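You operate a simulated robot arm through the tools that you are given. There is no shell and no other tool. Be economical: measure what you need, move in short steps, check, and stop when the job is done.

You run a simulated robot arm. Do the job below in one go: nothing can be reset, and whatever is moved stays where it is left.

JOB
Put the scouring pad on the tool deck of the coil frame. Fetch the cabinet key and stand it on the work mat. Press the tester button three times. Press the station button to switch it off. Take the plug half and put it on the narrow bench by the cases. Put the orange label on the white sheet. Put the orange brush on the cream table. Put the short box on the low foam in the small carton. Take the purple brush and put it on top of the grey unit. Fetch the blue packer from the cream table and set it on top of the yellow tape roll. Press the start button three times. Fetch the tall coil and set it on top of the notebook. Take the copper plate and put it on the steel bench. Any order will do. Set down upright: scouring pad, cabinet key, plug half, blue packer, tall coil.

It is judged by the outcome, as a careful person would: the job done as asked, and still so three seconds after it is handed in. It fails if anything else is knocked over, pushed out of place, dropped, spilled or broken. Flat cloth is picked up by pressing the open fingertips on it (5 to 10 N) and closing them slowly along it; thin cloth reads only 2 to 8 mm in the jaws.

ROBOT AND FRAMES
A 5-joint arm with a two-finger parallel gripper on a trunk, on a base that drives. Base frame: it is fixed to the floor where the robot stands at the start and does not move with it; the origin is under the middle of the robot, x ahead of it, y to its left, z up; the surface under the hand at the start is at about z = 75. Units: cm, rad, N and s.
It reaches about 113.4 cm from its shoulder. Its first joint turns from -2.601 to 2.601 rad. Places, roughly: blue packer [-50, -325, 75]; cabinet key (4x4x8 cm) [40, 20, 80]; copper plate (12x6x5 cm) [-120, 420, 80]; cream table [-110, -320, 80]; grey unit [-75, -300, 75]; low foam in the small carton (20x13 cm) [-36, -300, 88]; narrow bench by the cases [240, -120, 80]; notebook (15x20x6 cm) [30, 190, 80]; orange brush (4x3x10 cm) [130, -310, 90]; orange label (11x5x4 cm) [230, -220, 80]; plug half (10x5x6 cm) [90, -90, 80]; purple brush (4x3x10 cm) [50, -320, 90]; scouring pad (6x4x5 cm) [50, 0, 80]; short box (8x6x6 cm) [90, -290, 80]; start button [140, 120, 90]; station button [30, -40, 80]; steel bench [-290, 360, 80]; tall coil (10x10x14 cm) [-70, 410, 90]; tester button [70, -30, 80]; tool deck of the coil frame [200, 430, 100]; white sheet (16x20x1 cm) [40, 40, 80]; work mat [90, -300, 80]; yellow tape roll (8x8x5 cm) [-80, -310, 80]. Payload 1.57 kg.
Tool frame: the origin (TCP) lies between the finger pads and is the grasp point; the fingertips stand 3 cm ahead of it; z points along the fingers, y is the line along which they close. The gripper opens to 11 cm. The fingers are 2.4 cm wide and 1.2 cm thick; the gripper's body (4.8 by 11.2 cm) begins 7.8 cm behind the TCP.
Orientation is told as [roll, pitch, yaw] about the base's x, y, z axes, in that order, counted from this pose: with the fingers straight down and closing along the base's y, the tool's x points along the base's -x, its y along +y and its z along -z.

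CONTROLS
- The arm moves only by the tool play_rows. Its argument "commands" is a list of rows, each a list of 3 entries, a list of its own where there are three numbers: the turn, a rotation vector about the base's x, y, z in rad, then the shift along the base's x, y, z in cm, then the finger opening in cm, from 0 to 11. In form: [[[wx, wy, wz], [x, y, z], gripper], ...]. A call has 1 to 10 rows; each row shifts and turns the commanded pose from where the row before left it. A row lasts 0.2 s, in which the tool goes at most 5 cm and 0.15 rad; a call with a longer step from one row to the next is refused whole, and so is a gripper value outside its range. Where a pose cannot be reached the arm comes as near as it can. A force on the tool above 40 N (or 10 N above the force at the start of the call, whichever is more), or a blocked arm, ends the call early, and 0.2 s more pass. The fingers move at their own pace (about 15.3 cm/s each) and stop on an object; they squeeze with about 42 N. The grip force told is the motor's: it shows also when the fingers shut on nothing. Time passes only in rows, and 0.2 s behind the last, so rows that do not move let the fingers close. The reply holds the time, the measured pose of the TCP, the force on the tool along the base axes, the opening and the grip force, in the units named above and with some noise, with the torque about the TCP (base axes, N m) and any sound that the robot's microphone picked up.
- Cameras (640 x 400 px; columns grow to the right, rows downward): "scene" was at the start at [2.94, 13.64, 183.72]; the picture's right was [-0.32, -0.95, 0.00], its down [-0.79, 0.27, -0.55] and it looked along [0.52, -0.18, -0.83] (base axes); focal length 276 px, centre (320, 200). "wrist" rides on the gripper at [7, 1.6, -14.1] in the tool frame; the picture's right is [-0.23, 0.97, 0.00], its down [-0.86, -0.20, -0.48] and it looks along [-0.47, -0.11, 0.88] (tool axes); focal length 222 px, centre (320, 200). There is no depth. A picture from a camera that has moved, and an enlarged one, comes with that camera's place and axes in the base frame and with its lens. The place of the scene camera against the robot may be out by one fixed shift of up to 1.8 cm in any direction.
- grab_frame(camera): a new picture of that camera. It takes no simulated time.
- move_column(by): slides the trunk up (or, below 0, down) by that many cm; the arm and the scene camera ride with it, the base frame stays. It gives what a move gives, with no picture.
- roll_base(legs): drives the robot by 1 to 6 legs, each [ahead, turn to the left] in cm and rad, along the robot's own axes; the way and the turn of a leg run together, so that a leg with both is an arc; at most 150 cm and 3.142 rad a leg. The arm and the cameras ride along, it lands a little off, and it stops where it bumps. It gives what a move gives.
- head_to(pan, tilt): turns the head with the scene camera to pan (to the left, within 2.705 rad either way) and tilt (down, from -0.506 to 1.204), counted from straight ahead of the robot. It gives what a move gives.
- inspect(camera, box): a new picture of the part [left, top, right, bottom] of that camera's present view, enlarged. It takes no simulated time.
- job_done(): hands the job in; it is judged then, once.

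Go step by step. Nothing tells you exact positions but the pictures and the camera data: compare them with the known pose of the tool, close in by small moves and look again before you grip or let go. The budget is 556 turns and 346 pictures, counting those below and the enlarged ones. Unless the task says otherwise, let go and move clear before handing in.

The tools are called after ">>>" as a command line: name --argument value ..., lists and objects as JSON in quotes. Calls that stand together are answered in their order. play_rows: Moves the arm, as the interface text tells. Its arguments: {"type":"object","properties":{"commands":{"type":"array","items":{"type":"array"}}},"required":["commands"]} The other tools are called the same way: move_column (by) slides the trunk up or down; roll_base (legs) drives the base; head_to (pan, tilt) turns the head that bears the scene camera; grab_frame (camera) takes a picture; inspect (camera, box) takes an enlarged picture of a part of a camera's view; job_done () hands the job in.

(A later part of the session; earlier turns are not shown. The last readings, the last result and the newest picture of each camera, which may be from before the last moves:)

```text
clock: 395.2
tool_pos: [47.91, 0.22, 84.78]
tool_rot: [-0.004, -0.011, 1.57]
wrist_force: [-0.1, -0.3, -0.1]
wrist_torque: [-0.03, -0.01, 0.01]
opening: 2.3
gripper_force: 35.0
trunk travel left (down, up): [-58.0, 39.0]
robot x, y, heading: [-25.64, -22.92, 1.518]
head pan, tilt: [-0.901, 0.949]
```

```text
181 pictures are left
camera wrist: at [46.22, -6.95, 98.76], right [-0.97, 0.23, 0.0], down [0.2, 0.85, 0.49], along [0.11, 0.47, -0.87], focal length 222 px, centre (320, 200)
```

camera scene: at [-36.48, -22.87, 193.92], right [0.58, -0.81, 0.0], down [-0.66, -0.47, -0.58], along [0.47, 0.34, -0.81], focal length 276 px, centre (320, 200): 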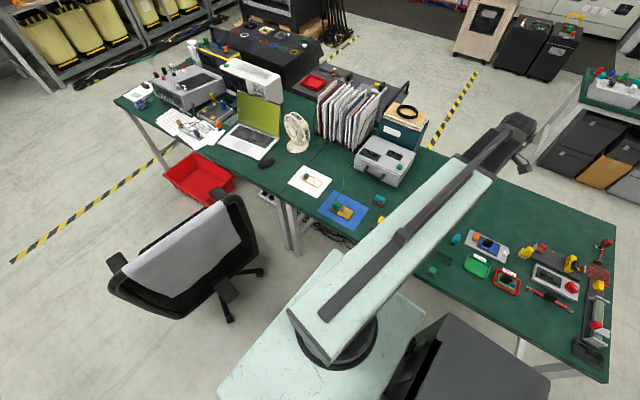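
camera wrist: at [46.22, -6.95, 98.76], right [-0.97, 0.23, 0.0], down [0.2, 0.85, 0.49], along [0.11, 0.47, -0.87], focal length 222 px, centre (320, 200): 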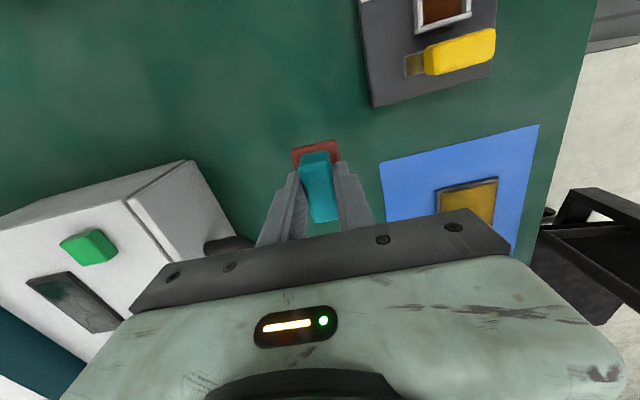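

The pad is held. I lift it fully and survey the way to the coil frame.

>>> move_column --by 38

>>> head_to --pan -0.25 --tilt 0.4

>>> grab_frame --camera "scene"

>>> head_to --pan 0.7 --tilt 0.5

>>> grab_frame --camera "scene"

```text
clock: 398.9
tool_pos: [47.95, 0.23, 122.62]
tool_rot: [-0.003, -0.009, 1.572]
wrist_force: [-0.8, -1.3, -0.1]
wrist_torque: [-0.02, -0.01, -0.02]
opening: 2.29
gripper_force: 35.4
trunk travel left (down, up): [-96.0, 1.0]
robot x, y, heading: [-25.74, -22.9, 1.52]
head pan, tilt: [-0.901, 0.949]
```

```text
clock: 399.9
tool_pos: [47.95, 0.37, 122.63]
tool_rot: [-0.003, -0.008, 1.572]
wrist_force: [-0.9, -0.6, -0.2]
wrist_torque: [0.0, 0.02, 0.0]
opening: 2.27
gripper_force: 35.5
trunk travel left (down, up): [-96.0, 1.0]
robot x, y, heading: [-25.66, -22.95, 1.521]
head pan, tilt: [-0.25, 0.4]
```

```text
180 pictures are left
camera scene: at [-39.64, -18.24, 199.07], right [0.96, -0.3, 0.0], down [-0.12, -0.37, -0.92], along [0.27, 0.88, -0.39], focal length 276 px, centre (320, 200)
```

scene: 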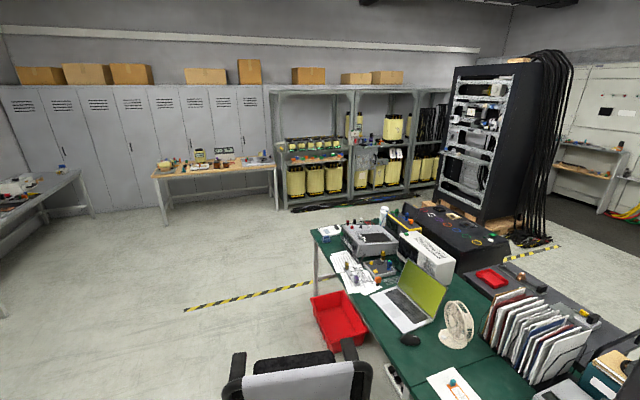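

```text
clock: 401.1
tool_pos: [47.93, 0.18, 122.79]
tool_rot: [-0.003, -0.009, 1.571]
wrist_force: [0.4, -0.6, -0.5]
wrist_torque: [0.0, 0.02, 0.03]
opening: 2.27
gripper_force: 35.2
trunk travel left (down, up): [-96.0, 1.0]
robot x, y, heading: [-25.84, -22.65, 1.519]
head pan, tilt: [0.7, 0.499]
```

```text
179 pictures are left
camera scene: at [-47.88, -19.84, 198.17], right [0.8, 0.6, 0.0], down [0.29, -0.38, -0.88], along [-0.53, 0.7, -0.48], focal length 276 px, centre (320, 200)
```

scene: 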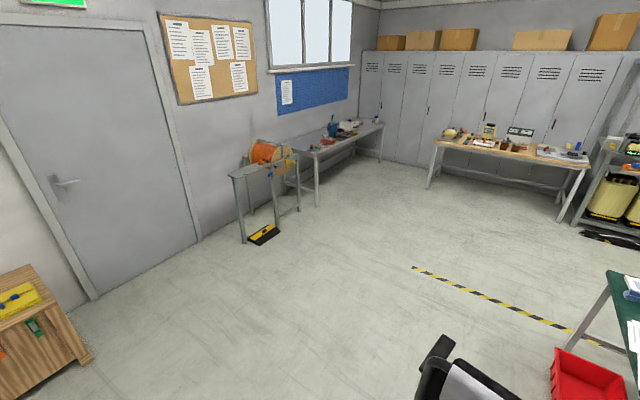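

>>> head_to --pan -0.4 --tilt 0.25

>>> inspect --camera "scene" --box '[200, 100, 400, 250]'

```text
clock: 402.5
tool_pos: [47.91, 0.25, 122.69]
tool_rot: [-0.003, -0.009, 1.571]
wrist_force: [-0.8, -0.6, -0.5]
wrist_torque: [0.0, -0.02, 0.01]
opening: 2.29
gripper_force: 35.6
trunk travel left (down, up): [-96.0, 1.0]
robot x, y, heading: [-26.02, -23.28, 1.522]
head pan, tilt: [-0.4, 0.25]
```

```text
2.67 times, centred on (300, 175) of scene
camera zoom: at [-38.33, -18.67, 200.48], right [0.9, -0.43, 0.0], down [-0.11, -0.22, -0.97], along [0.42, 0.87, -0.25], focal length 736 px, centre (373, 267)
```

zoom: 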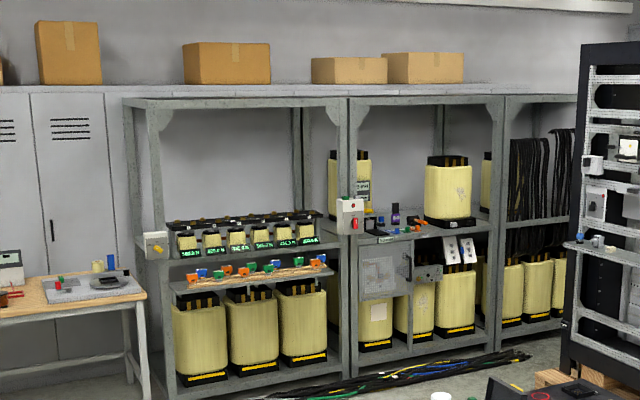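

The tool deck is the tray-like surface in the middle bay near (200,430). I drive round the chair on the west side, then north, in checked stages.

>>> play_rows --commands '[[[0, 0, 0], [-4.5, -1.4, 0], 1], [[0, 0, 0], [-4.5, -1.4, 0], 1], [[0, 0, 0], [-4.5, -1.4, 0], 1], [[0, 0, 0], [-2.5, -0.8, 0], 1]]'

>>> roll_base --legs '[[-60, 0], [0, 1.12], [132, 0], [0, -1.07]]'

>>> head_to --pan 0 --tilt 0.5

>>> grab_frame --camera "scene"

```text
clock: 403.5
tool_pos: [32.14, -4.99, 122.72]
tool_rot: [-0.003, -0.009, 1.571]
wrist_force: [-0.1, 0.2, -0.4]
wrist_torque: [0.0, 0.06, 0.02]
opening: 2.27
gripper_force: 35.2
trunk travel left (down, up): [-96.0, 1.0]
robot x, y, heading: [-25.94, -23.07, 1.523]
head pan, tilt: [-0.4, 0.25]
```

```text
clock: 418.6
tool_pos: [-88.91, 0.46, 122.84]
tool_rot: [-0.005, -0.01, 1.655]
wrist_force: [-0.5, 1.2, -1.2]
wrist_torque: [-0.02, -0.06, -0.03]
opening: 2.28
gripper_force: 35.5
trunk travel left (down, up): [-96.0, 1.0]
robot x, y, heading: [-142.76, -22.51, 1.616]
head pan, tilt: [-0.4, 0.25]
```

```text
clock: 419.4
tool_pos: [-88.76, 0.41, 122.75]
tool_rot: [-0.003, -0.009, 1.656]
wrist_force: [0.3, 0.5, -0.3]
wrist_torque: [-0.01, -0.02, -0.01]
opening: 2.29
gripper_force: 35.2
trunk travel left (down, up): [-96.0, 1.0]
robot x, y, heading: [-143.3, -22.43, 1.617]
head pan, tilt: [0.0, 0.499]
```

```text
177 pictures are left
camera scene: at [-159.83, -18.99, 198.17], right [1.0, 0.04, 0.0], down [0.02, -0.48, -0.88], along [-0.04, 0.88, -0.48], focal length 276 px, centre (320, 200)
```

scene: 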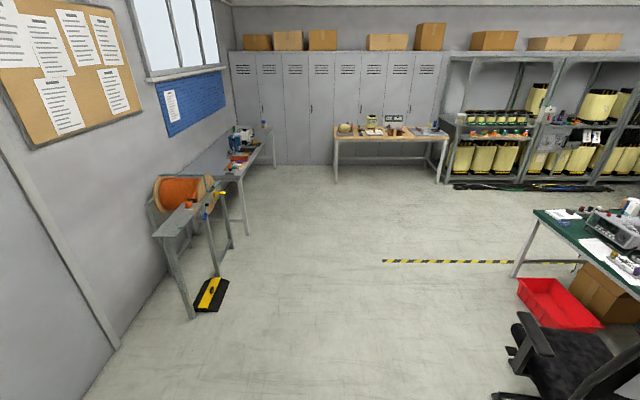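

>>> roll_base --legs '[[150, 0], [150, -0.02], [65, -0.02], [0, -1.57]]'

>>> head_to --pan 0.3 --tilt 0.5

>>> grab_frame --camera "scene"

```text
clock: 440.7
tool_pos: [-149.59, 283.21, 122.78]
tool_rot: [-0.003, -0.009, 0.122]
wrist_force: [0.8, 0.5, -0.2]
wrist_torque: [0.01, -0.02, 0.0]
opening: 2.31
gripper_force: 35.3
trunk travel left (down, up): [-96.0, 1.0]
robot x, y, heading: [-174.18, 334.35, 0.089]
head pan, tilt: [0.0, 0.499]
```

```text
clock: 441.5
tool_pos: [-149.67, 282.98, 122.67]
tool_rot: [-0.004, -0.009, 0.122]
wrist_force: [0.8, -0.3, -0.3]
wrist_torque: [-0.03, 0.0, 0.01]
opening: 2.28
gripper_force: 35.3
trunk travel left (down, up): [-96.0, 1.0]
robot x, y, heading: [-174.19, 334.43, 0.089]
head pan, tilt: [0.3, 0.499]
```

```text
176 pictures are left
camera scene: at [-171.12, 354.07, 198.17], right [0.38, -0.93, 0.0], down [-0.44, -0.18, -0.88], along [0.81, 0.33, -0.48], focal length 276 px, centre (320, 200)
```

scene: 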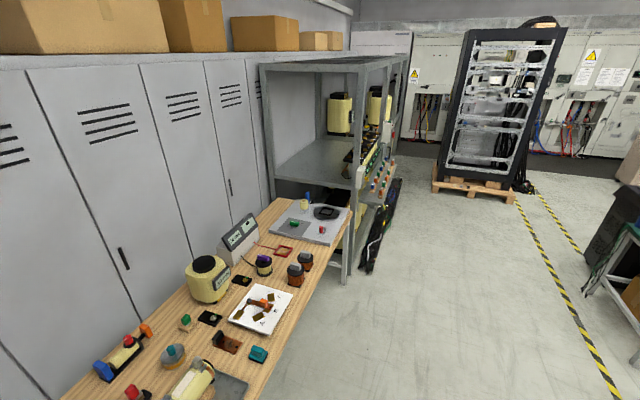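

I see the wooden bench with the coil and plate for later. I drive east along y≈345 toward the coil frame.

>>> roll_base --legs '[[0, -0.055], [150, 0], [150, 0]]'

>>> head_to --pan 1.0 --tilt 0.5

>>> grab_frame --camera "scene"

```text
clock: 456.1
tool_pos: [139.43, 283.4, 122.77]
tool_rot: [-0.005, -0.01, 0.021]
wrist_force: [0.3, 0.1, -0.7]
wrist_torque: [-0.01, 0.04, 0.02]
opening: 2.29
gripper_force: 34.9
trunk travel left (down, up): [-96.0, 1.0]
robot x, y, heading: [120.27, 337.05, -0.003]
head pan, tilt: [0.3, 0.499]
```

```text
clock: 457.2
tool_pos: [139.45, 283.5, 122.73]
tool_rot: [-0.004, -0.009, 0.025]
wrist_force: [-0.1, -0.5, 0.0]
wrist_torque: [0.0, -0.04, -0.01]
opening: 2.27
gripper_force: 36.0
trunk travel left (down, up): [-96.0, 1.0]
robot x, y, heading: [120.13, 337.24, -0.007]
head pan, tilt: [1.0, 0.499]
```

```text
175 pictures are left
camera scene: at [121.21, 361.21, 198.16], right [0.84, -0.55, 0.0], down [-0.26, -0.4, -0.88], along [0.48, 0.73, -0.48], focal length 276 px, centre (320, 200)
```

scene: 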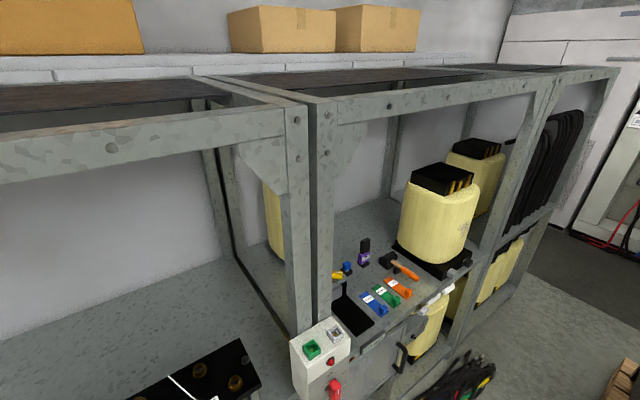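

>>> inspect --camera "scene" --box '[300, 210, 500, 360]'

```text
2.67 times, centred on (400, 285) of scene
camera zoom: at [121.21, 361.21, 198.16], right [0.84, -0.55, 0.0], down [-0.26, -0.4, -0.88], along [0.48, 0.73, -0.48], focal length 736 px, centre (107, -27)
```

zoom: 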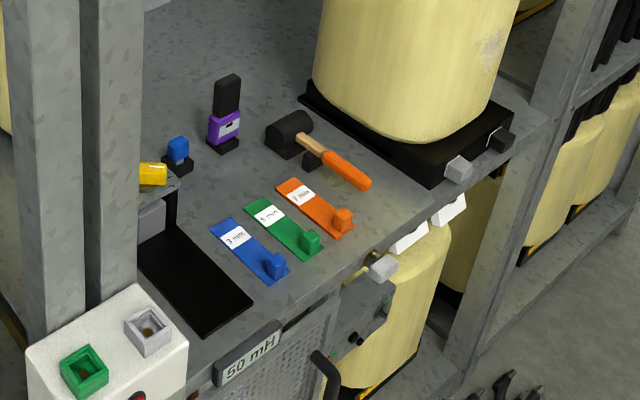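

I pick a free spot on the deck near (195,432). First I swing the arm to point straight ahead of the robot, so I can face the shelf and drive in.

>>> play_rows --commands '[[[0, 0, 0], [4.3, 1.0, 0], 1], [[0, 0, 0], [4.3, 1.0, 0], 1], [[0, 0, 0], [4.3, 1.0, 0], 1], [[0, 0, 0], [4.3, 1.1, 0], 1], [[0, 0, 0], [4.3, 1.1, 0], 1], [[0, 0, 0], [4.3, 1.2, 0], 1], [[0, 0, 0], [2.3, 4.27, 0], 1], [[0, 0, 0], [2.3, 4.27, 0], 1], [[0, 0, 0], [2.3, 4.27, 0], 1]]'

>>> play_rows --commands '[[[0, 0, 0], [2.2, 4.27, 0], 1], [[0, 0, 0], [2.2, 4.27, 0], 1], [[0, 0, 0], [2.2, 4.27, 0], 1], [[0, 0, 0], [2.2, 4.27, 0], 1], [[0, 0, 0], [2.2, 4.27, 0], 1], [[0, 0, 0], [2.2, 4.27, 0], 1], [[0, 0, 0], [2.2, 4.27, 0], 1], [[0, 0, 0], [0, 4.27, 0], 1]]'

```text
clock: 459.2
tool_pos: [172.38, 302.4, 122.67]
tool_rot: [-0.005, -0.01, 0.023]
wrist_force: [-0.1, 1.1, -0.8]
wrist_torque: [0.0, 0.0, -0.03]
opening: 2.28
gripper_force: 35.2
trunk travel left (down, up): [-96.0, 1.0]
robot x, y, heading: [120.06, 337.01, -0.007]
head pan, tilt: [1.0, 0.499]
```

```text
clock: 461.0
tool_pos: [187.61, 337.36, 122.59]
tool_rot: [-0.005, -0.008, 0.023]
wrist_force: [0.1, 0.5, 0.3]
wrist_torque: [0.01, -0.01, -0.01]
opening: 2.28
gripper_force: 35.7
trunk travel left (down, up): [-96.0, 1.0]
robot x, y, heading: [119.54, 337.11, -0.009]
head pan, tilt: [1.0, 0.499]
```

>>> roll_base --legs '[[0, -0.4], [75, 0], [0, 1.98]]'

>>> head_to --pan 0.1 --tilt 0.75

>>> grab_frame --camera "scene"

>>> grab_frame --camera "wrist"

```text
clock: 471.2
tool_pos: [188.89, 373.06, 122.6]
tool_rot: [-0.004, -0.009, 1.621]
wrist_force: [0.2, 0.3, -0.3]
wrist_torque: [-0.01, -0.01, 0.02]
opening: 2.28
gripper_force: 35.4
trunk travel left (down, up): [-96.0, 1.0]
robot x, y, heading: [193.62, 305.13, 1.58]
head pan, tilt: [1.0, 0.499]
```

```text
clock: 472.4
tool_pos: [188.96, 372.91, 122.73]
tool_rot: [-0.004, -0.008, 1.62]
wrist_force: [-0.2, 0.1, -0.7]
wrist_torque: [-0.02, -0.01, -0.02]
opening: 2.31
gripper_force: 36.0
trunk travel left (down, up): [-96.0, 1.0]
robot x, y, heading: [193.94, 305.46, 1.579]
head pan, tilt: [0.099, 0.75]
```

```text
173 pictures are left
camera scene: at [176.41, 308.55, 195.97], right [0.99, 0.11, 0.0], down [0.07, -0.68, -0.73], along [-0.08, 0.73, -0.68], focal length 276 px, centre (320, 200)
```

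scene: 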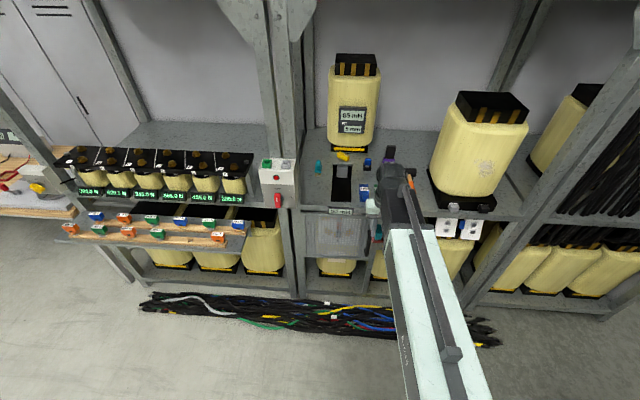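

```text
172 pictures are left
camera wrist: at [187.63, 365.81, 136.75], right [-0.98, 0.18, 0.0], down [0.15, 0.86, 0.49], along [0.09, 0.48, -0.87], focal length 222 px, centre (320, 200)
```

wrist: 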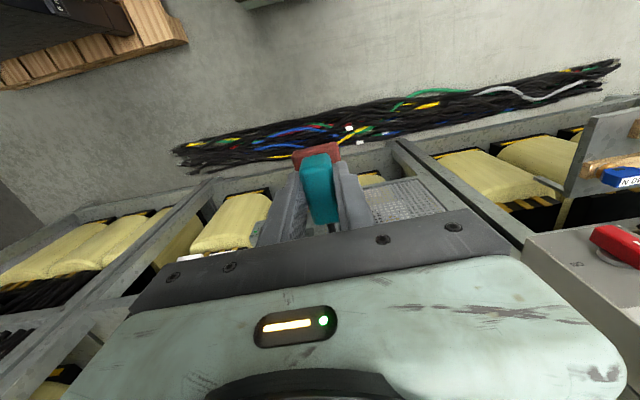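

The way is clear. I drive forward 42 cm to bring the hand over the deck.

>>> roll_base --legs '[[42, 0]]'

>>> grab_frame --camera "scene"

>>> grab_frame --camera "wrist"

```text
clock: 475.0
tool_pos: [189.61, 415.58, 122.65]
tool_rot: [-0.004, -0.009, 1.611]
wrist_force: [0.2, -0.2, -0.7]
wrist_torque: [-0.02, 0.0, -0.01]
opening: 2.29
gripper_force: 35.3
trunk travel left (down, up): [-96.0, 1.0]
robot x, y, heading: [193.14, 347.8, 1.563]
head pan, tilt: [0.099, 0.75]
```

```text
171 pictures are left
camera scene: at [176.21, 351.21, 195.96], right [1.0, 0.09, 0.0], down [0.06, -0.68, -0.73], along [-0.07, 0.73, -0.68], focal length 276 px, centre (320, 200)
```

scene: 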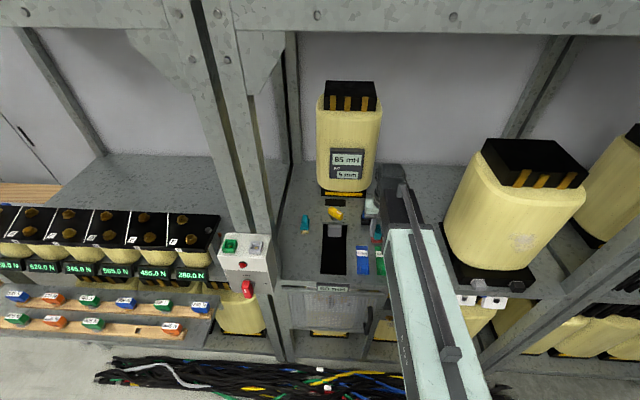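

```text
170 pictures are left
camera wrist: at [188.13, 408.21, 136.72], right [-0.98, 0.19, 0.0], down [0.16, 0.86, 0.49], along [0.09, 0.48, -0.87], focal length 222 px, centre (320, 200)
```

wrist: 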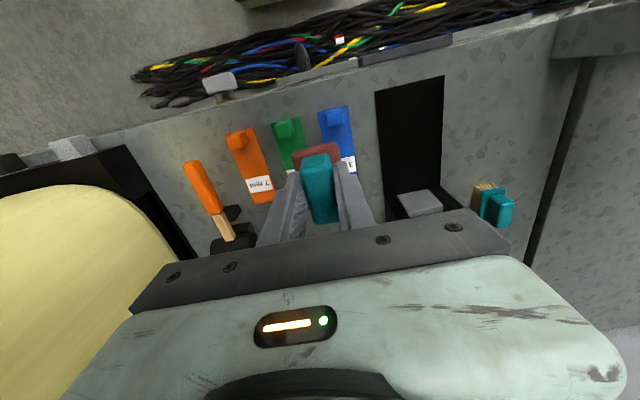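

>>> inspect --camera "scene" --box '[280, 170, 420, 290]'

>>> play_rows --commands '[[[0, 0, 0], [1, 4.5, 0], 1], [[0, 0, 0], [1, 4.5, 0], 1], [[0, 0, 0], [1, 4.5, 0], 1]]'

>>> grab_frame --camera "wrist"

```text
3.33 times, centred on (350, 230) of scene
camera zoom: at [176.21, 351.21, 195.96], right [1.0, 0.09, 0.0], down [0.06, -0.68, -0.73], along [-0.07, 0.73, -0.68], focal length 920 px, centre (220, 100)
```

zoom: 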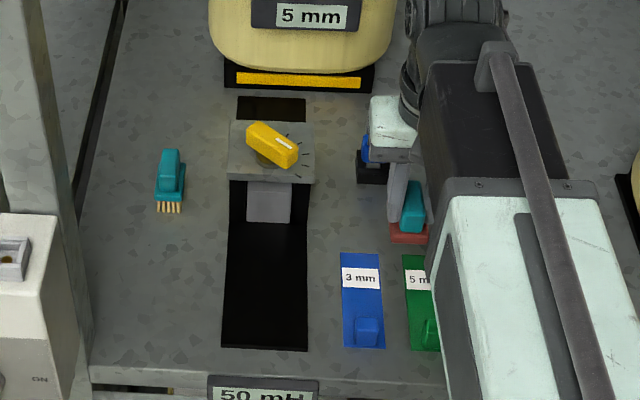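

```text
clock: 475.8
tool_pos: [192.54, 428.95, 122.65]
tool_rot: [-0.002, -0.008, 1.608]
wrist_force: [0.2, 0.1, -1.1]
wrist_torque: [-0.03, 0.01, -0.01]
opening: 2.29
gripper_force: 34.7
trunk travel left (down, up): [-96.0, 1.0]
robot x, y, heading: [193.32, 347.23, 1.562]
head pan, tilt: [0.099, 0.75]
```

```text
168 pictures are left
camera wrist: at [191.08, 421.7, 136.71], right [-0.98, 0.19, 0.0], down [0.16, 0.86, 0.49], along [0.09, 0.48, -0.87], focal length 222 px, centre (320, 200)
```

wrist: 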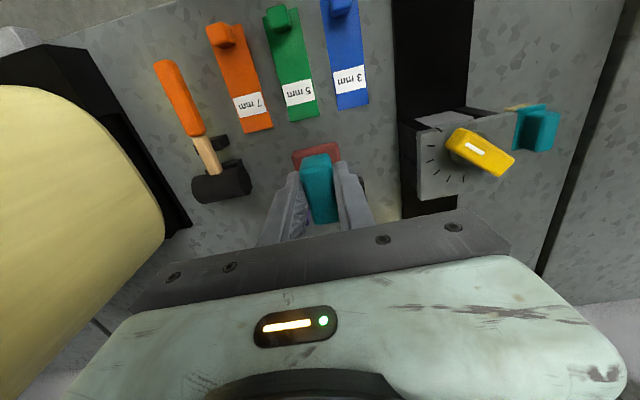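

Free area found at x 181–205, y 427–440. I move to (196.5,433) and lower.

>>> play_rows --commands '[[[0, 0, 0], [2, 2.1, 0], 1], [[0, 0, 0], [2, 2.0, 0], 1]]'

>>> move_column --by -12

>>> grab_frame --camera "wrist"

```text
clock: 476.4
tool_pos: [196.82, 432.88, 122.65]
tool_rot: [-0.003, -0.009, 1.609]
wrist_force: [-0.5, 0.3, -1.3]
wrist_torque: [-0.02, 0.04, 0.01]
opening: 2.29
gripper_force: 35.7
trunk travel left (down, up): [-96.0, 1.0]
robot x, y, heading: [192.95, 347.34, 1.559]
head pan, tilt: [0.099, 0.75]
```

```text
clock: 477.9
tool_pos: [196.79, 432.94, 110.8]
tool_rot: [-0.003, -0.007, 1.611]
wrist_force: [-0.3, -0.6, -1.1]
wrist_torque: [0.01, -0.01, 0.02]
opening: 2.28
gripper_force: 35.2
trunk travel left (down, up): [-84.0, 13.0]
robot x, y, heading: [193.38, 348.11, 1.565]
head pan, tilt: [0.099, 0.75]
```

```text
167 pictures are left
camera wrist: at [195.22, 425.69, 124.76], right [-0.98, 0.19, 0.0], down [0.16, 0.86, 0.49], along [0.09, 0.48, -0.87], focal length 222 px, centre (320, 200)
```

wrist: 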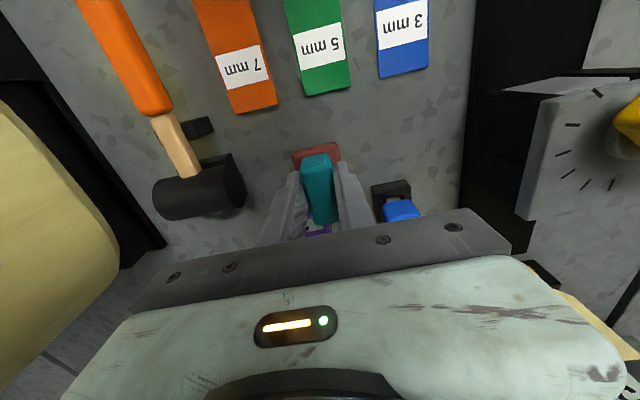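

>>> play_rows --commands '[[[0, 0, 0], [0, -0.9, 0], 1]]'

>>> move_column --by -3.5

>>> grab_frame --camera "wrist"

```text
clock: 478.3
tool_pos: [196.67, 431.9, 110.78]
tool_rot: [-0.004, -0.007, 1.611]
wrist_force: [0.8, 0.9, -0.5]
wrist_torque: [0.02, 0.0, 0.02]
opening: 2.28
gripper_force: 35.6
trunk travel left (down, up): [-84.0, 13.0]
robot x, y, heading: [193.51, 347.57, 1.565]
head pan, tilt: [0.099, 0.75]
```

```text
clock: 479.1
tool_pos: [196.78, 432.05, 106.94]
tool_rot: [-0.002, -0.01, 1.611]
wrist_force: [-0.3, -0.3, -1.0]
wrist_torque: [0.01, 0.0, 0.02]
opening: 2.3
gripper_force: 35.6
trunk travel left (down, up): [-80.5, 16.5]
robot x, y, heading: [193.08, 347.62, 1.565]
head pan, tilt: [0.099, 0.75]
```

```text
166 pictures are left
camera wrist: at [195.22, 424.78, 121.25], right [-0.98, 0.19, 0.0], down [0.16, 0.86, 0.49], along [0.09, 0.48, -0.87], focal length 222 px, centre (320, 200)
```

wrist: 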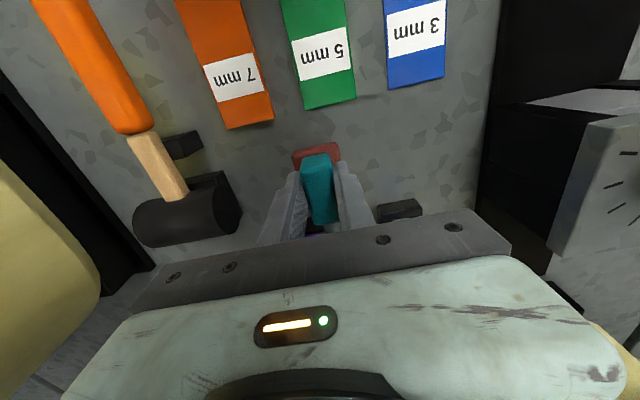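

Lowering slowly to contact.

>>> move_column --by -1.5

>>> move_column --by -0.7

```text
clock: 479.7
tool_pos: [196.77, 431.92, 105.74]
tool_rot: [-0.002, -0.01, 1.612]
wrist_force: [-0.2, -0.8, -0.9]
wrist_torque: [0.02, 0.0, 0.02]
opening: 2.29
gripper_force: 35.0
trunk travel left (down, up): [-79.0, 18.0]
robot x, y, heading: [193.32, 347.74, 1.565]
head pan, tilt: [0.099, 0.75]
```

```text
clock: 480.2
tool_pos: [196.75, 432.09, 105.03]
tool_rot: [-0.003, -0.008, 1.612]
wrist_force: [0.1, 0.3, -0.1]
wrist_torque: [-0.02, 0.02, 0.0]
opening: 2.3
gripper_force: 35.6
trunk travel left (down, up): [-78.3, 18.7]
robot x, y, heading: [193.49, 347.65, 1.562]
head pan, tilt: [0.099, 0.75]
```

>>> move_column --by -0.7

```text
clock: 480.8
tool_pos: [196.76, 431.96, 104.37]
tool_rot: [-0.004, -0.009, 1.611]
wrist_force: [-0.1, -0.1, -0.2]
wrist_torque: [-0.02, 0.0, 0.01]
opening: 2.29
gripper_force: 35.8
trunk travel left (down, up): [-77.6, 19.4]
robot x, y, heading: [193.22, 347.68, 1.56]
head pan, tilt: [0.099, 0.75]
```

>>> move_column --by -0.7

>>> inspect --camera "wrist" --box '[220, 100, 420, 240]'

```text
clock: 481.4
tool_pos: [196.82, 431.93, 103.65]
tool_rot: [-0.004, -0.009, 1.611]
wrist_force: [0.0, 0.0, -0.2]
wrist_torque: [0.04, 0.02, 0.04]
opening: 2.28
gripper_force: 35.5
trunk travel left (down, up): [-76.9, 20.1]
robot x, y, heading: [193.35, 347.57, 1.562]
head pan, tilt: [0.099, 0.75]
```

```text
2.86 times, centred on (320, 170) of wrist
camera zoom: at [195.22, 424.78, 117.65], right [-0.98, 0.19, 0.0], down [0.16, 0.86, 0.49], along [0.09, 0.48, -0.87], focal length 635 px, centre (320, 286)
```

zoom: 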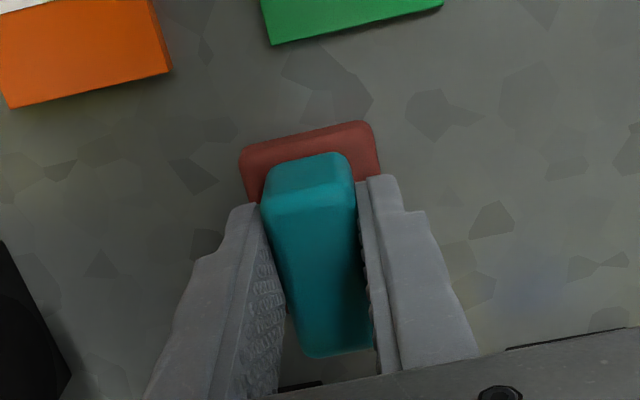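

>>> move_column --by -0.7

```text
clock: 481.9
tool_pos: [196.73, 432.01, 102.95]
tool_rot: [-0.004, -0.008, 1.612]
wrist_force: [0.1, -0.3, -0.7]
wrist_torque: [-0.01, 0.01, 0.0]
opening: 2.28
gripper_force: 35.3
trunk travel left (down, up): [-76.2, 20.8]
robot x, y, heading: [193.15, 347.4, 1.567]
head pan, tilt: [0.099, 0.75]
```

>>> move_column --by -0.7

>>> move_column --by -0.7

```text
clock: 482.4
tool_pos: [196.61, 431.85, 102.76]
tool_rot: [-0.004, -0.016, 1.61]
wrist_force: [-0.1, -2.9, 24.0]
wrist_torque: [-0.42, 0.16, 0.02]
opening: 2.29
gripper_force: 35.6
trunk travel left (down, up): [-75.8, 21.2]
robot x, y, heading: [193.34, 347.4, 1.562]
head pan, tilt: [0.099, 0.75]
stopped: the force on the tool passed its limit at 43 N (the readings are from after the stop); the commanded pose is now the measured one
```

```text
clock: 482.7
tool_pos: [196.7, 431.97, 102.69]
tool_rot: [-0.005, -0.017, 1.609]
wrist_force: [-0.7, -2.0, 30.9]
wrist_torque: [-0.29, 0.16, 0.0]
opening: 2.29
gripper_force: 35.4
trunk travel left (down, up): [-75.7, 21.3]
robot x, y, heading: [193.21, 347.46, 1.566]
head pan, tilt: [0.099, 0.75]
stopped: the force on the tool passed its limit at 42 N (the readings are from after the stop); the commanded pose is now the measured one
```

Contact with the deck at 98 cm. I ease up, release and rise.

>>> move_column --by 0.2

>>> play_rows --commands '[[[0, 0, 0], [0, 0, 0], 2.6], [[0, 0, 0], [0, 0, 0], 3.5], [[0, 0, 0], [0, 0, 0], 4.5], [[0, 0, 0], [0, 0, 0], 4.5]]'

>>> move_column --by 19

>>> grab_frame --camera "wrist"

```text
clock: 483.2
tool_pos: [196.79, 432.11, 102.66]
tool_rot: [-0.004, -0.018, 1.609]
wrist_force: [-0.1, -5.1, 9.1]
wrist_torque: [-0.23, 0.13, 0.09]
opening: 2.3
gripper_force: 35.7
trunk travel left (down, up): [-75.9, 21.1]
robot x, y, heading: [193.18, 347.66, 1.564]
head pan, tilt: [0.099, 0.75]
```

```text
clock: 484.2
tool_pos: [196.69, 432.25, 102.61]
tool_rot: [-0.005, -0.016, 1.608]
wrist_force: [0.2, 0.3, 0.3]
wrist_torque: [-0.02, 0.0, 0.01]
opening: 4.49
gripper_force: 0.1
trunk travel left (down, up): [-75.9, 21.1]
robot x, y, heading: [193.43, 347.65, 1.565]
head pan, tilt: [0.099, 0.75]
```

```text
clock: 486.3
tool_pos: [196.74, 432.32, 121.61]
tool_rot: [-0.007, -0.018, 1.61]
wrist_force: [0.1, 0.5, 1.2]
wrist_torque: [0.01, 0.03, -0.01]
opening: 4.5
gripper_force: 0.1
trunk travel left (down, up): [-94.9, 2.1]
robot x, y, heading: [193.14, 347.69, 1.568]
head pan, tilt: [0.099, 0.75]
```

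```text
164 pictures are left
camera wrist: at [195.23, 424.94, 135.56], right [-0.98, 0.19, 0.0], down [0.16, 0.85, 0.49], along [0.09, 0.48, -0.87], focal length 222 px, centre (320, 200)
```

wrist: 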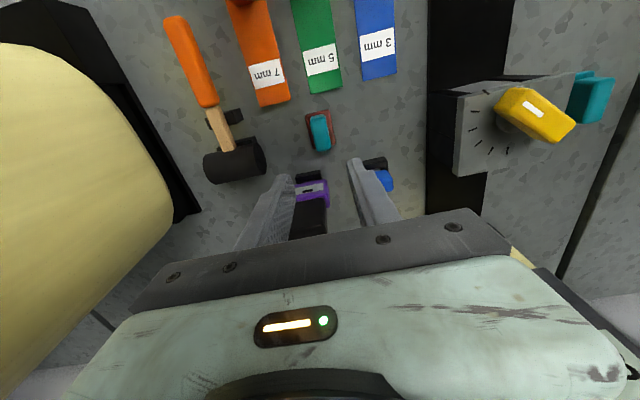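

The pad stands on the tool deck. I back out and look for the start button on the black unit near (140,120).

>>> roll_base --legs '[[-60, 0]]'

>>> head_to --pan 2.6 --tilt 0.6

>>> grab_frame --camera "scene"

>>> head_to --pan -2.6 --tilt 0.5

>>> grab_frame --camera "scene"

```text
clock: 489.7
tool_pos: [197.73, 370.52, 121.49]
tool_rot: [-0.005, -0.015, 1.584]
wrist_force: [-0.3, -0.3, 0.1]
wrist_torque: [0.03, -0.04, -0.02]
opening: 4.52
gripper_force: 0.1
trunk travel left (down, up): [-94.9, 2.1]
robot x, y, heading: [192.29, 286.03, 1.54]
head pan, tilt: [0.099, 0.75]
```

```text
clock: 492.0
tool_pos: [197.64, 370.52, 121.57]
tool_rot: [-0.006, -0.016, 1.582]
wrist_force: [-0.1, 0.2, -1.0]
wrist_torque: [0.04, -0.03, 0.0]
opening: 4.48
gripper_force: 0.2
trunk travel left (down, up): [-94.9, 2.1]
robot x, y, heading: [192.02, 285.86, 1.537]
head pan, tilt: [2.601, 0.6]
```

```text
163 pictures are left
camera scene: at [170.84, 274.3, 196.12], right [-0.84, 0.55, 0.0], down [0.31, 0.47, -0.83], along [-0.45, -0.69, -0.56], focal length 276 px, centre (320, 200)
```

scene: 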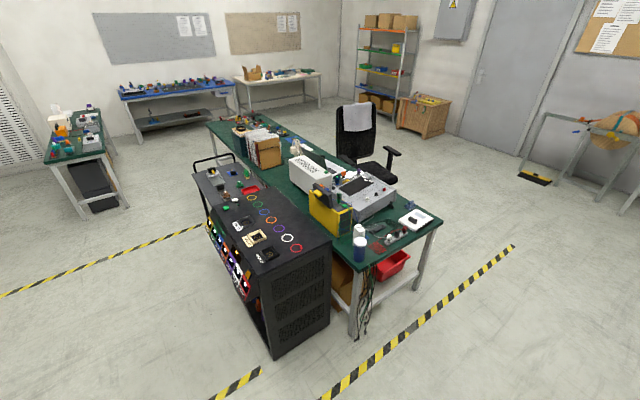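

```text
clock: 496.1
tool_pos: [197.64, 370.46, 121.53]
tool_rot: [-0.004, -0.016, 1.582]
wrist_force: [-0.4, -0.3, 0.1]
wrist_torque: [0.01, -0.01, -0.02]
opening: 4.5
gripper_force: 0.1
trunk travel left (down, up): [-94.9, 2.1]
robot x, y, heading: [191.92, 286.03, 1.537]
head pan, tilt: [-2.601, 0.499]
```

```text
162 pictures are left
camera scene: at [180.07, 273.75, 197.03], right [-0.87, -0.48, 0.0], down [-0.23, 0.42, -0.88], along [0.43, -0.77, -0.48], focal length 276 px, centre (320, 200)
```

scene: 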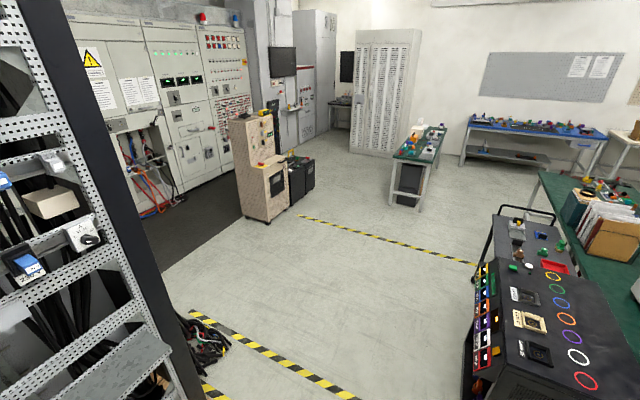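

>>> inspect --camera "scene" --box '[460, 200, 620, 400]'

```text
2.00 times, centred on (540, 300) of scene
camera zoom: at [180.07, 273.75, 197.03], right [-0.87, -0.48, 0.0], down [-0.23, 0.42, -0.88], along [0.43, -0.77, -0.48], focal length 552 px, centre (-120, 0)
```

zoom: 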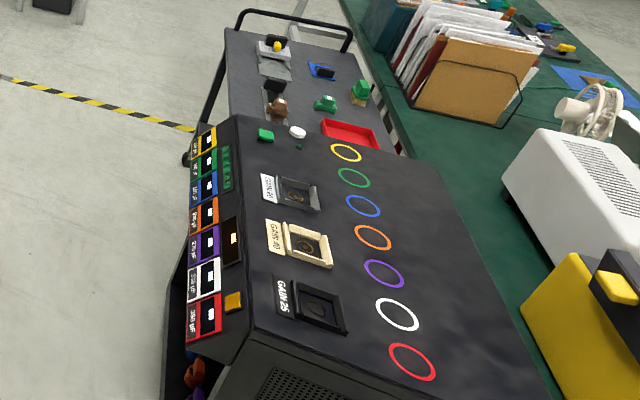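

The green start button is near (144,120) on the black unit's top. I retract the arm and reverse down the unit's east side.

>>> play_rows --commands '[[[0, 0, 0], [-0.3, -4.8, 0], 0], [[0, 0, 0], [-0.3, -4.8, 0], 0], [[0, 0, 0], [-0.3, -4.8, 0], 0], [[0, 0, 0], [-0.3, -4.8, 0], 0]]'

>>> roll_base --legs '[[0, 0.14], [-150, 0]]'

>>> head_to --pan 1.2 --tilt 0.8

>>> grab_frame --camera "scene"

```text
clock: 497.1
tool_pos: [196.72, 351.38, 121.64]
tool_rot: [-0.005, -0.015, 1.583]
wrist_force: [0.2, -1.4, -0.3]
wrist_torque: [0.0, 0.0, -0.03]
opening: 0.0
gripper_force: 21.6
trunk travel left (down, up): [-94.9, 2.1]
robot x, y, heading: [191.75, 286.04, 1.536]
head pan, tilt: [-2.601, 0.499]
```

```text
clock: 505.1
tool_pos: [203.01, 203.47, 121.7]
tool_rot: [-0.006, -0.016, 1.719]
wrist_force: [0.1, 0.2, -1.1]
wrist_torque: [0.02, -0.02, 0.02]
opening: 0.0
gripper_force: 21.3
trunk travel left (down, up): [-94.9, 2.1]
robot x, y, heading: [207.36, 138.03, 1.666]
head pan, tilt: [-2.601, 0.499]
```

```text
clock: 508.2
tool_pos: [203.05, 203.61, 121.53]
tool_rot: [-0.005, -0.019, 1.719]
wrist_force: [0.1, -0.3, -0.3]
wrist_torque: [0.0, -0.04, -0.02]
opening: 0.0
gripper_force: 21.8
trunk travel left (down, up): [-94.9, 2.1]
robot x, y, heading: [207.21, 137.75, 1.671]
head pan, tilt: [1.201, 0.799]
```

```text
160 pictures are left
camera scene: at [183.85, 133.61, 194.43], right [0.27, 0.96, 0.0], down [0.69, -0.19, -0.7], along [-0.67, 0.19, -0.72], focal length 276 px, centre (320, 200)
```

scene: 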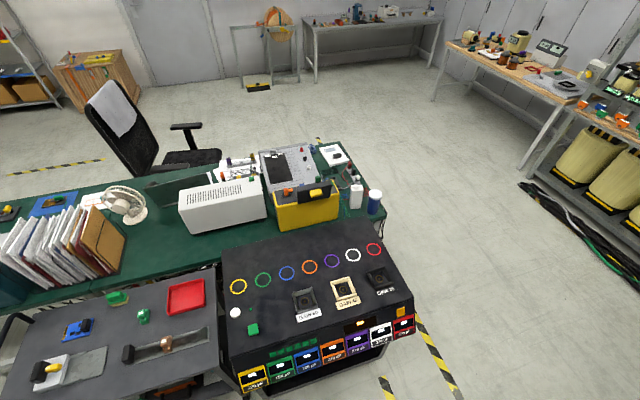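

I turn the base so the arm points over the button.

>>> roll_base --legs '[[0, 1.77]]'

>>> grab_frame --camera "wrist"

```text
clock: 512.9
tool_pos: [144.72, 119.77, 121.53]
tool_rot: [-0.003, -0.015, -2.775]
wrist_force: [-0.1, -0.2, 0.4]
wrist_torque: [-0.03, 0.04, 0.0]
opening: 0.0
gripper_force: 21.2
trunk travel left (down, up): [-94.9, 2.1]
robot x, y, heading: [207.0, 139.95, -2.836]
head pan, tilt: [1.201, 0.799]
```

```text
159 pictures are left
camera wrist: at [151.98, 120.72, 135.57], right [0.14, -0.99, 0.0], down [-0.86, -0.12, 0.49], along [-0.49, -0.07, -0.87], focal length 222 px, centre (320, 200)
```

wrist: 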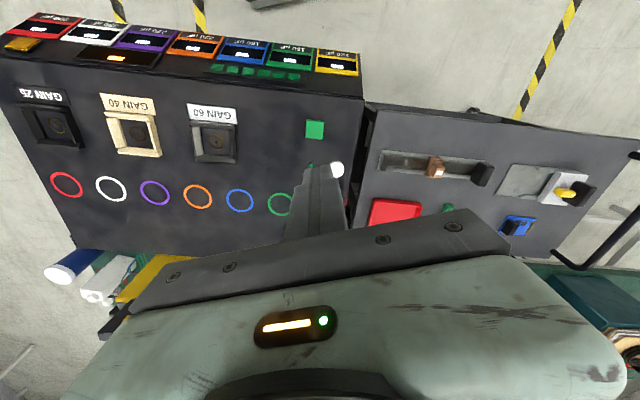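

>>> play_rows --commands '[[[0, 0, 0], [-2.8, 0.5, 0], 0]]'

>>> move_column --by -20

>>> grab_frame --camera "wrist"

```text
clock: 513.3
tool_pos: [141.75, 120.27, 121.58]
tool_rot: [-0.004, -0.015, -2.774]
wrist_force: [-0.3, 1.0, 0.3]
wrist_torque: [-0.02, -0.02, -0.02]
opening: 0.0
gripper_force: 20.7
trunk travel left (down, up): [-94.9, 2.1]
robot x, y, heading: [206.83, 139.77, -2.835]
head pan, tilt: [1.201, 0.799]
```

```text
clock: 515.5
tool_pos: [141.9, 120.16, 101.6]
tool_rot: [-0.006, -0.017, -2.776]
wrist_force: [-0.4, 0.0, 0.1]
wrist_torque: [0.01, 0.04, 0.01]
opening: 0.0
gripper_force: 21.2
trunk travel left (down, up): [-74.9, 22.1]
robot x, y, heading: [207.15, 140.04, -2.829]
head pan, tilt: [1.201, 0.799]
```

```text
158 pictures are left
camera wrist: at [149.19, 121.08, 115.58], right [0.14, -0.99, 0.0], down [-0.86, -0.12, 0.49], along [-0.49, -0.07, -0.87], focal length 222 px, centre (320, 200)
```

wrist: 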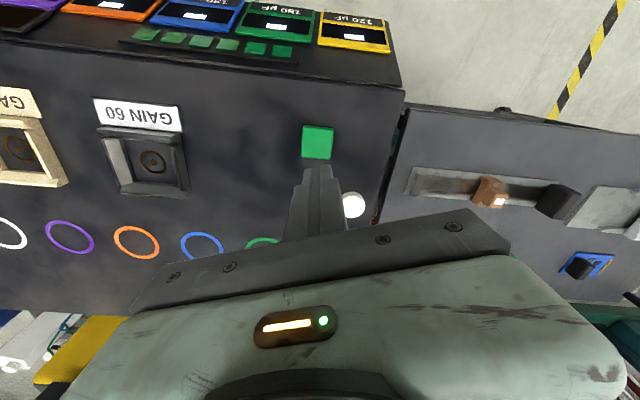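

Aligned with the button. I lower toward it in steps.

>>> move_column --by -7.5

>>> inspect --camera "wrist" --box '[220, 80, 460, 230]'

```text
clock: 516.6
tool_pos: [141.96, 120.13, 94.15]
tool_rot: [-0.005, -0.016, -2.775]
wrist_force: [-0.3, -0.3, -0.5]
wrist_torque: [-0.02, 0.03, 0.0]
opening: 0.02
gripper_force: 21.3
trunk travel left (down, up): [-67.4, 29.6]
robot x, y, heading: [206.84, 139.64, -2.838]
head pan, tilt: [1.201, 0.799]
```

```text
2.67 times, centred on (340, 155) of wrist
camera zoom: at [149.19, 121.09, 108.07], right [0.14, -0.99, 0.0], down [-0.86, -0.12, 0.49], along [-0.49, -0.07, -0.87], focal length 592 px, centre (267, 320)
```

zoom: 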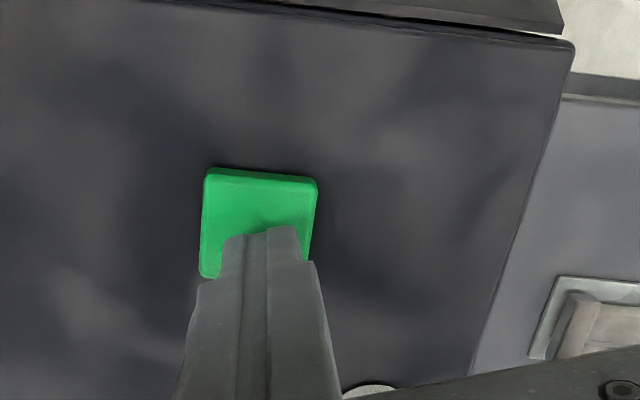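

>>> move_column --by -2.2

>>> move_column --by -0.7

```text
clock: 517.2
tool_pos: [142.04, 120.17, 92.36]
tool_rot: [-0.005, -0.023, -2.776]
wrist_force: [5.3, 1.6, 40.2]
wrist_torque: [0.18, -0.57, -0.12]
opening: 0.0
gripper_force: 21.2
trunk travel left (down, up): [-65.3, 31.7]
robot x, y, heading: [207.09, 140.09, -2.836]
head pan, tilt: [1.201, 0.799]
heard: click
stopped: the force on the tool passed its limit at 44 N (the readings are from after the stop); the commanded pose is now the measured one
```

```text
clock: 517.6
tool_pos: [142.03, 120.15, 92.11]
tool_rot: [-0.006, -0.024, -2.775]
wrist_force: [0.9, 0.4, 54.2]
wrist_torque: [0.17, -0.52, -0.12]
opening: 0.0
gripper_force: 21.1
trunk travel left (down, up): [-65.2, 31.8]
robot x, y, heading: [207.32, 139.73, -2.837]
head pan, tilt: [1.201, 0.799]
stopped: the force on the tool passed its limit at 78 N (the readings are from after the stop); the commanded pose is now the measured one
```

First click heard. I raise to release, then press the second time more gently.

>>> move_column --by 2.4

>>> move_column --by -2.0

```text
clock: 518.3
tool_pos: [141.71, 120.15, 94.24]
tool_rot: [-0.005, -0.019, -2.776]
wrist_force: [0.5, -0.3, -0.2]
wrist_torque: [-0.02, 0.01, 0.01]
opening: 0.0
gripper_force: 21.1
trunk travel left (down, up): [-67.6, 29.4]
robot x, y, heading: [207.21, 139.68, -2.836]
head pan, tilt: [1.201, 0.799]
```

```text
clock: 518.9
tool_pos: [141.83, 120.03, 92.4]
tool_rot: [-0.005, -0.022, -2.775]
wrist_force: [-10.4, -3.2, 33.5]
wrist_torque: [0.0, 0.03, -0.01]
opening: 0.01
gripper_force: 21.4
trunk travel left (down, up): [-65.6, 31.4]
robot x, y, heading: [207.36, 139.78, -2.833]
head pan, tilt: [1.201, 0.799]
heard: click
```

Second click. Release and press the third time.

>>> move_column --by 2.0

>>> move_column --by -2.0

>>> move_column --by 29

>>> grab_frame --camera "wrist"

```text
clock: 519.6
tool_pos: [141.77, 120.16, 94.3]
tool_rot: [-0.005, -0.02, -2.776]
wrist_force: [0.4, 0.0, 0.2]
wrist_torque: [0.03, 0.03, 0.01]
opening: 0.03
gripper_force: 21.4
trunk travel left (down, up): [-67.6, 29.4]
robot x, y, heading: [207.27, 139.71, -2.837]
head pan, tilt: [1.201, 0.799]
```

```text
clock: 520.3
tool_pos: [141.87, 120.09, 92.4]
tool_rot: [-0.006, -0.025, -2.775]
wrist_force: [-10.0, -2.9, 32.9]
wrist_torque: [0.03, 0.01, 0.01]
opening: 0.01
gripper_force: 21.4
trunk travel left (down, up): [-65.6, 31.4]
robot x, y, heading: [207.37, 139.94, -2.841]
head pan, tilt: [1.201, 0.799]
heard: click
```

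```text
clock: 523.2
tool_pos: [141.76, 120.18, 121.24]
tool_rot: [-0.005, -0.02, -2.774]
wrist_force: [0.8, 0.2, -0.3]
wrist_torque: [0.0, 0.0, 0.0]
opening: 0.0
gripper_force: 21.5
trunk travel left (down, up): [-94.6, 2.4]
robot x, y, heading: [206.99, 140.01, -2.833]
head pan, tilt: [1.201, 0.799]
```

```text
156 pictures are left
camera wrist: at [149.1, 121.05, 135.22], right [0.14, -0.99, 0.0], down [-0.86, -0.12, 0.5], along [-0.49, -0.07, -0.87], focal length 222 px, centre (320, 200)
```

wrist: 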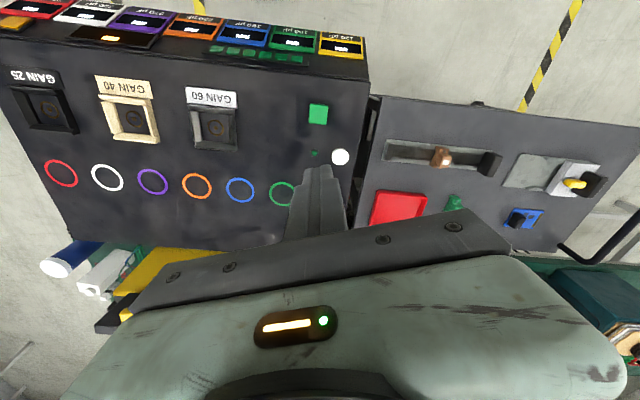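

Three clicks for start. Next: the wooden bench with the tall coil and copper plate. I drive back north and west.

>>> roll_base --legs '[[0, -1.88], [150, 0], [22, 0], [0, 1.57], [140, 0]]'

>>> roll_base --legs '[[127, 0], [0, -1.57]]'

>>> head_to --pan 0.25 --tilt 0.7

>>> grab_frame --camera "scene"

```text
clock: 546.4
tool_pos: [-5.51, 308.68, 121.31]
tool_rot: [-0.006, -0.019, -3.098]
wrist_force: [0.2, 0.4, 0.6]
wrist_torque: [-0.02, -0.01, 0.01]
opening: 0.0
gripper_force: 20.8
trunk travel left (down, up): [-94.6, 2.4]
robot x, y, heading: [62.71, 306.66, 3.127]
head pan, tilt: [1.201, 0.799]
```

```text
clock: 556.7
tool_pos: [-62.28, 374.89, 121.3]
tool_rot: [-0.005, -0.019, 1.607]
wrist_force: [-0.9, -0.4, 0.1]
wrist_torque: [-0.01, -0.04, 0.04]
opening: 0.0
gripper_force: 21.0
trunk travel left (down, up): [-94.6, 2.4]
robot x, y, heading: [-67.5, 306.38, 1.562]
head pan, tilt: [1.201, 0.799]
```

```text
clock: 558.0
tool_pos: [-62.24, 374.76, 121.43]
tool_rot: [-0.004, -0.018, 1.604]
wrist_force: [0.2, -0.6, 0.0]
wrist_torque: [-0.01, 0.0, 0.0]
opening: 0.0
gripper_force: 21.1
trunk travel left (down, up): [-94.6, 2.4]
robot x, y, heading: [-67.2, 306.81, 1.552]
head pan, tilt: [0.25, 0.7]
```

```text
155 pictures are left
camera scene: at [-85.78, 310.2, 194.93], right [0.97, 0.23, 0.0], down [0.15, -0.63, -0.76], along [-0.18, 0.74, -0.64], focal length 276 px, centre (320, 200)
```

scene: 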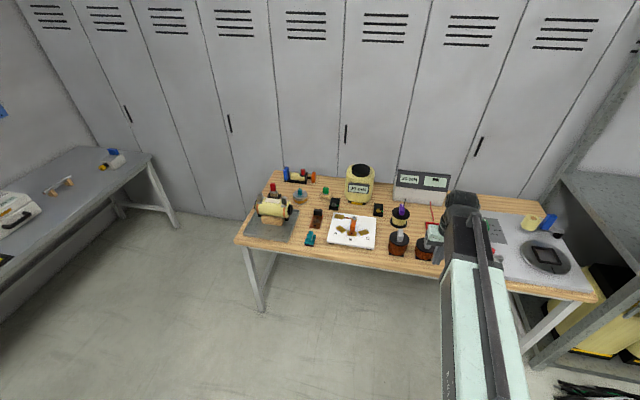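

>>> inspect --camera "scene" --box '[230, 150, 470, 290]'

```text
2.67 times, centred on (350, 220) of scene
camera zoom: at [-85.78, 310.2, 194.93], right [0.97, 0.23, 0.0], down [0.15, -0.63, -0.76], along [-0.18, 0.74, -0.64], focal length 736 px, centre (240, 147)
```

zoom: 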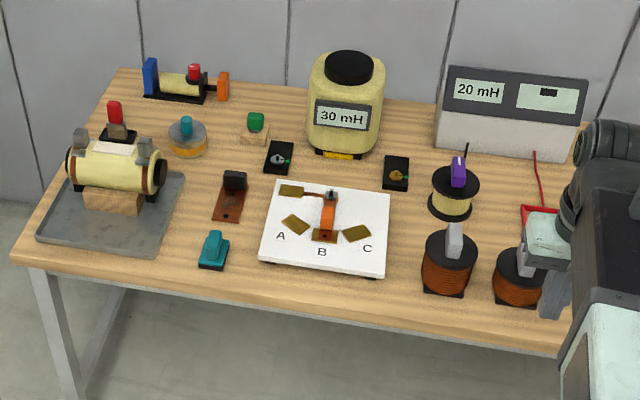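

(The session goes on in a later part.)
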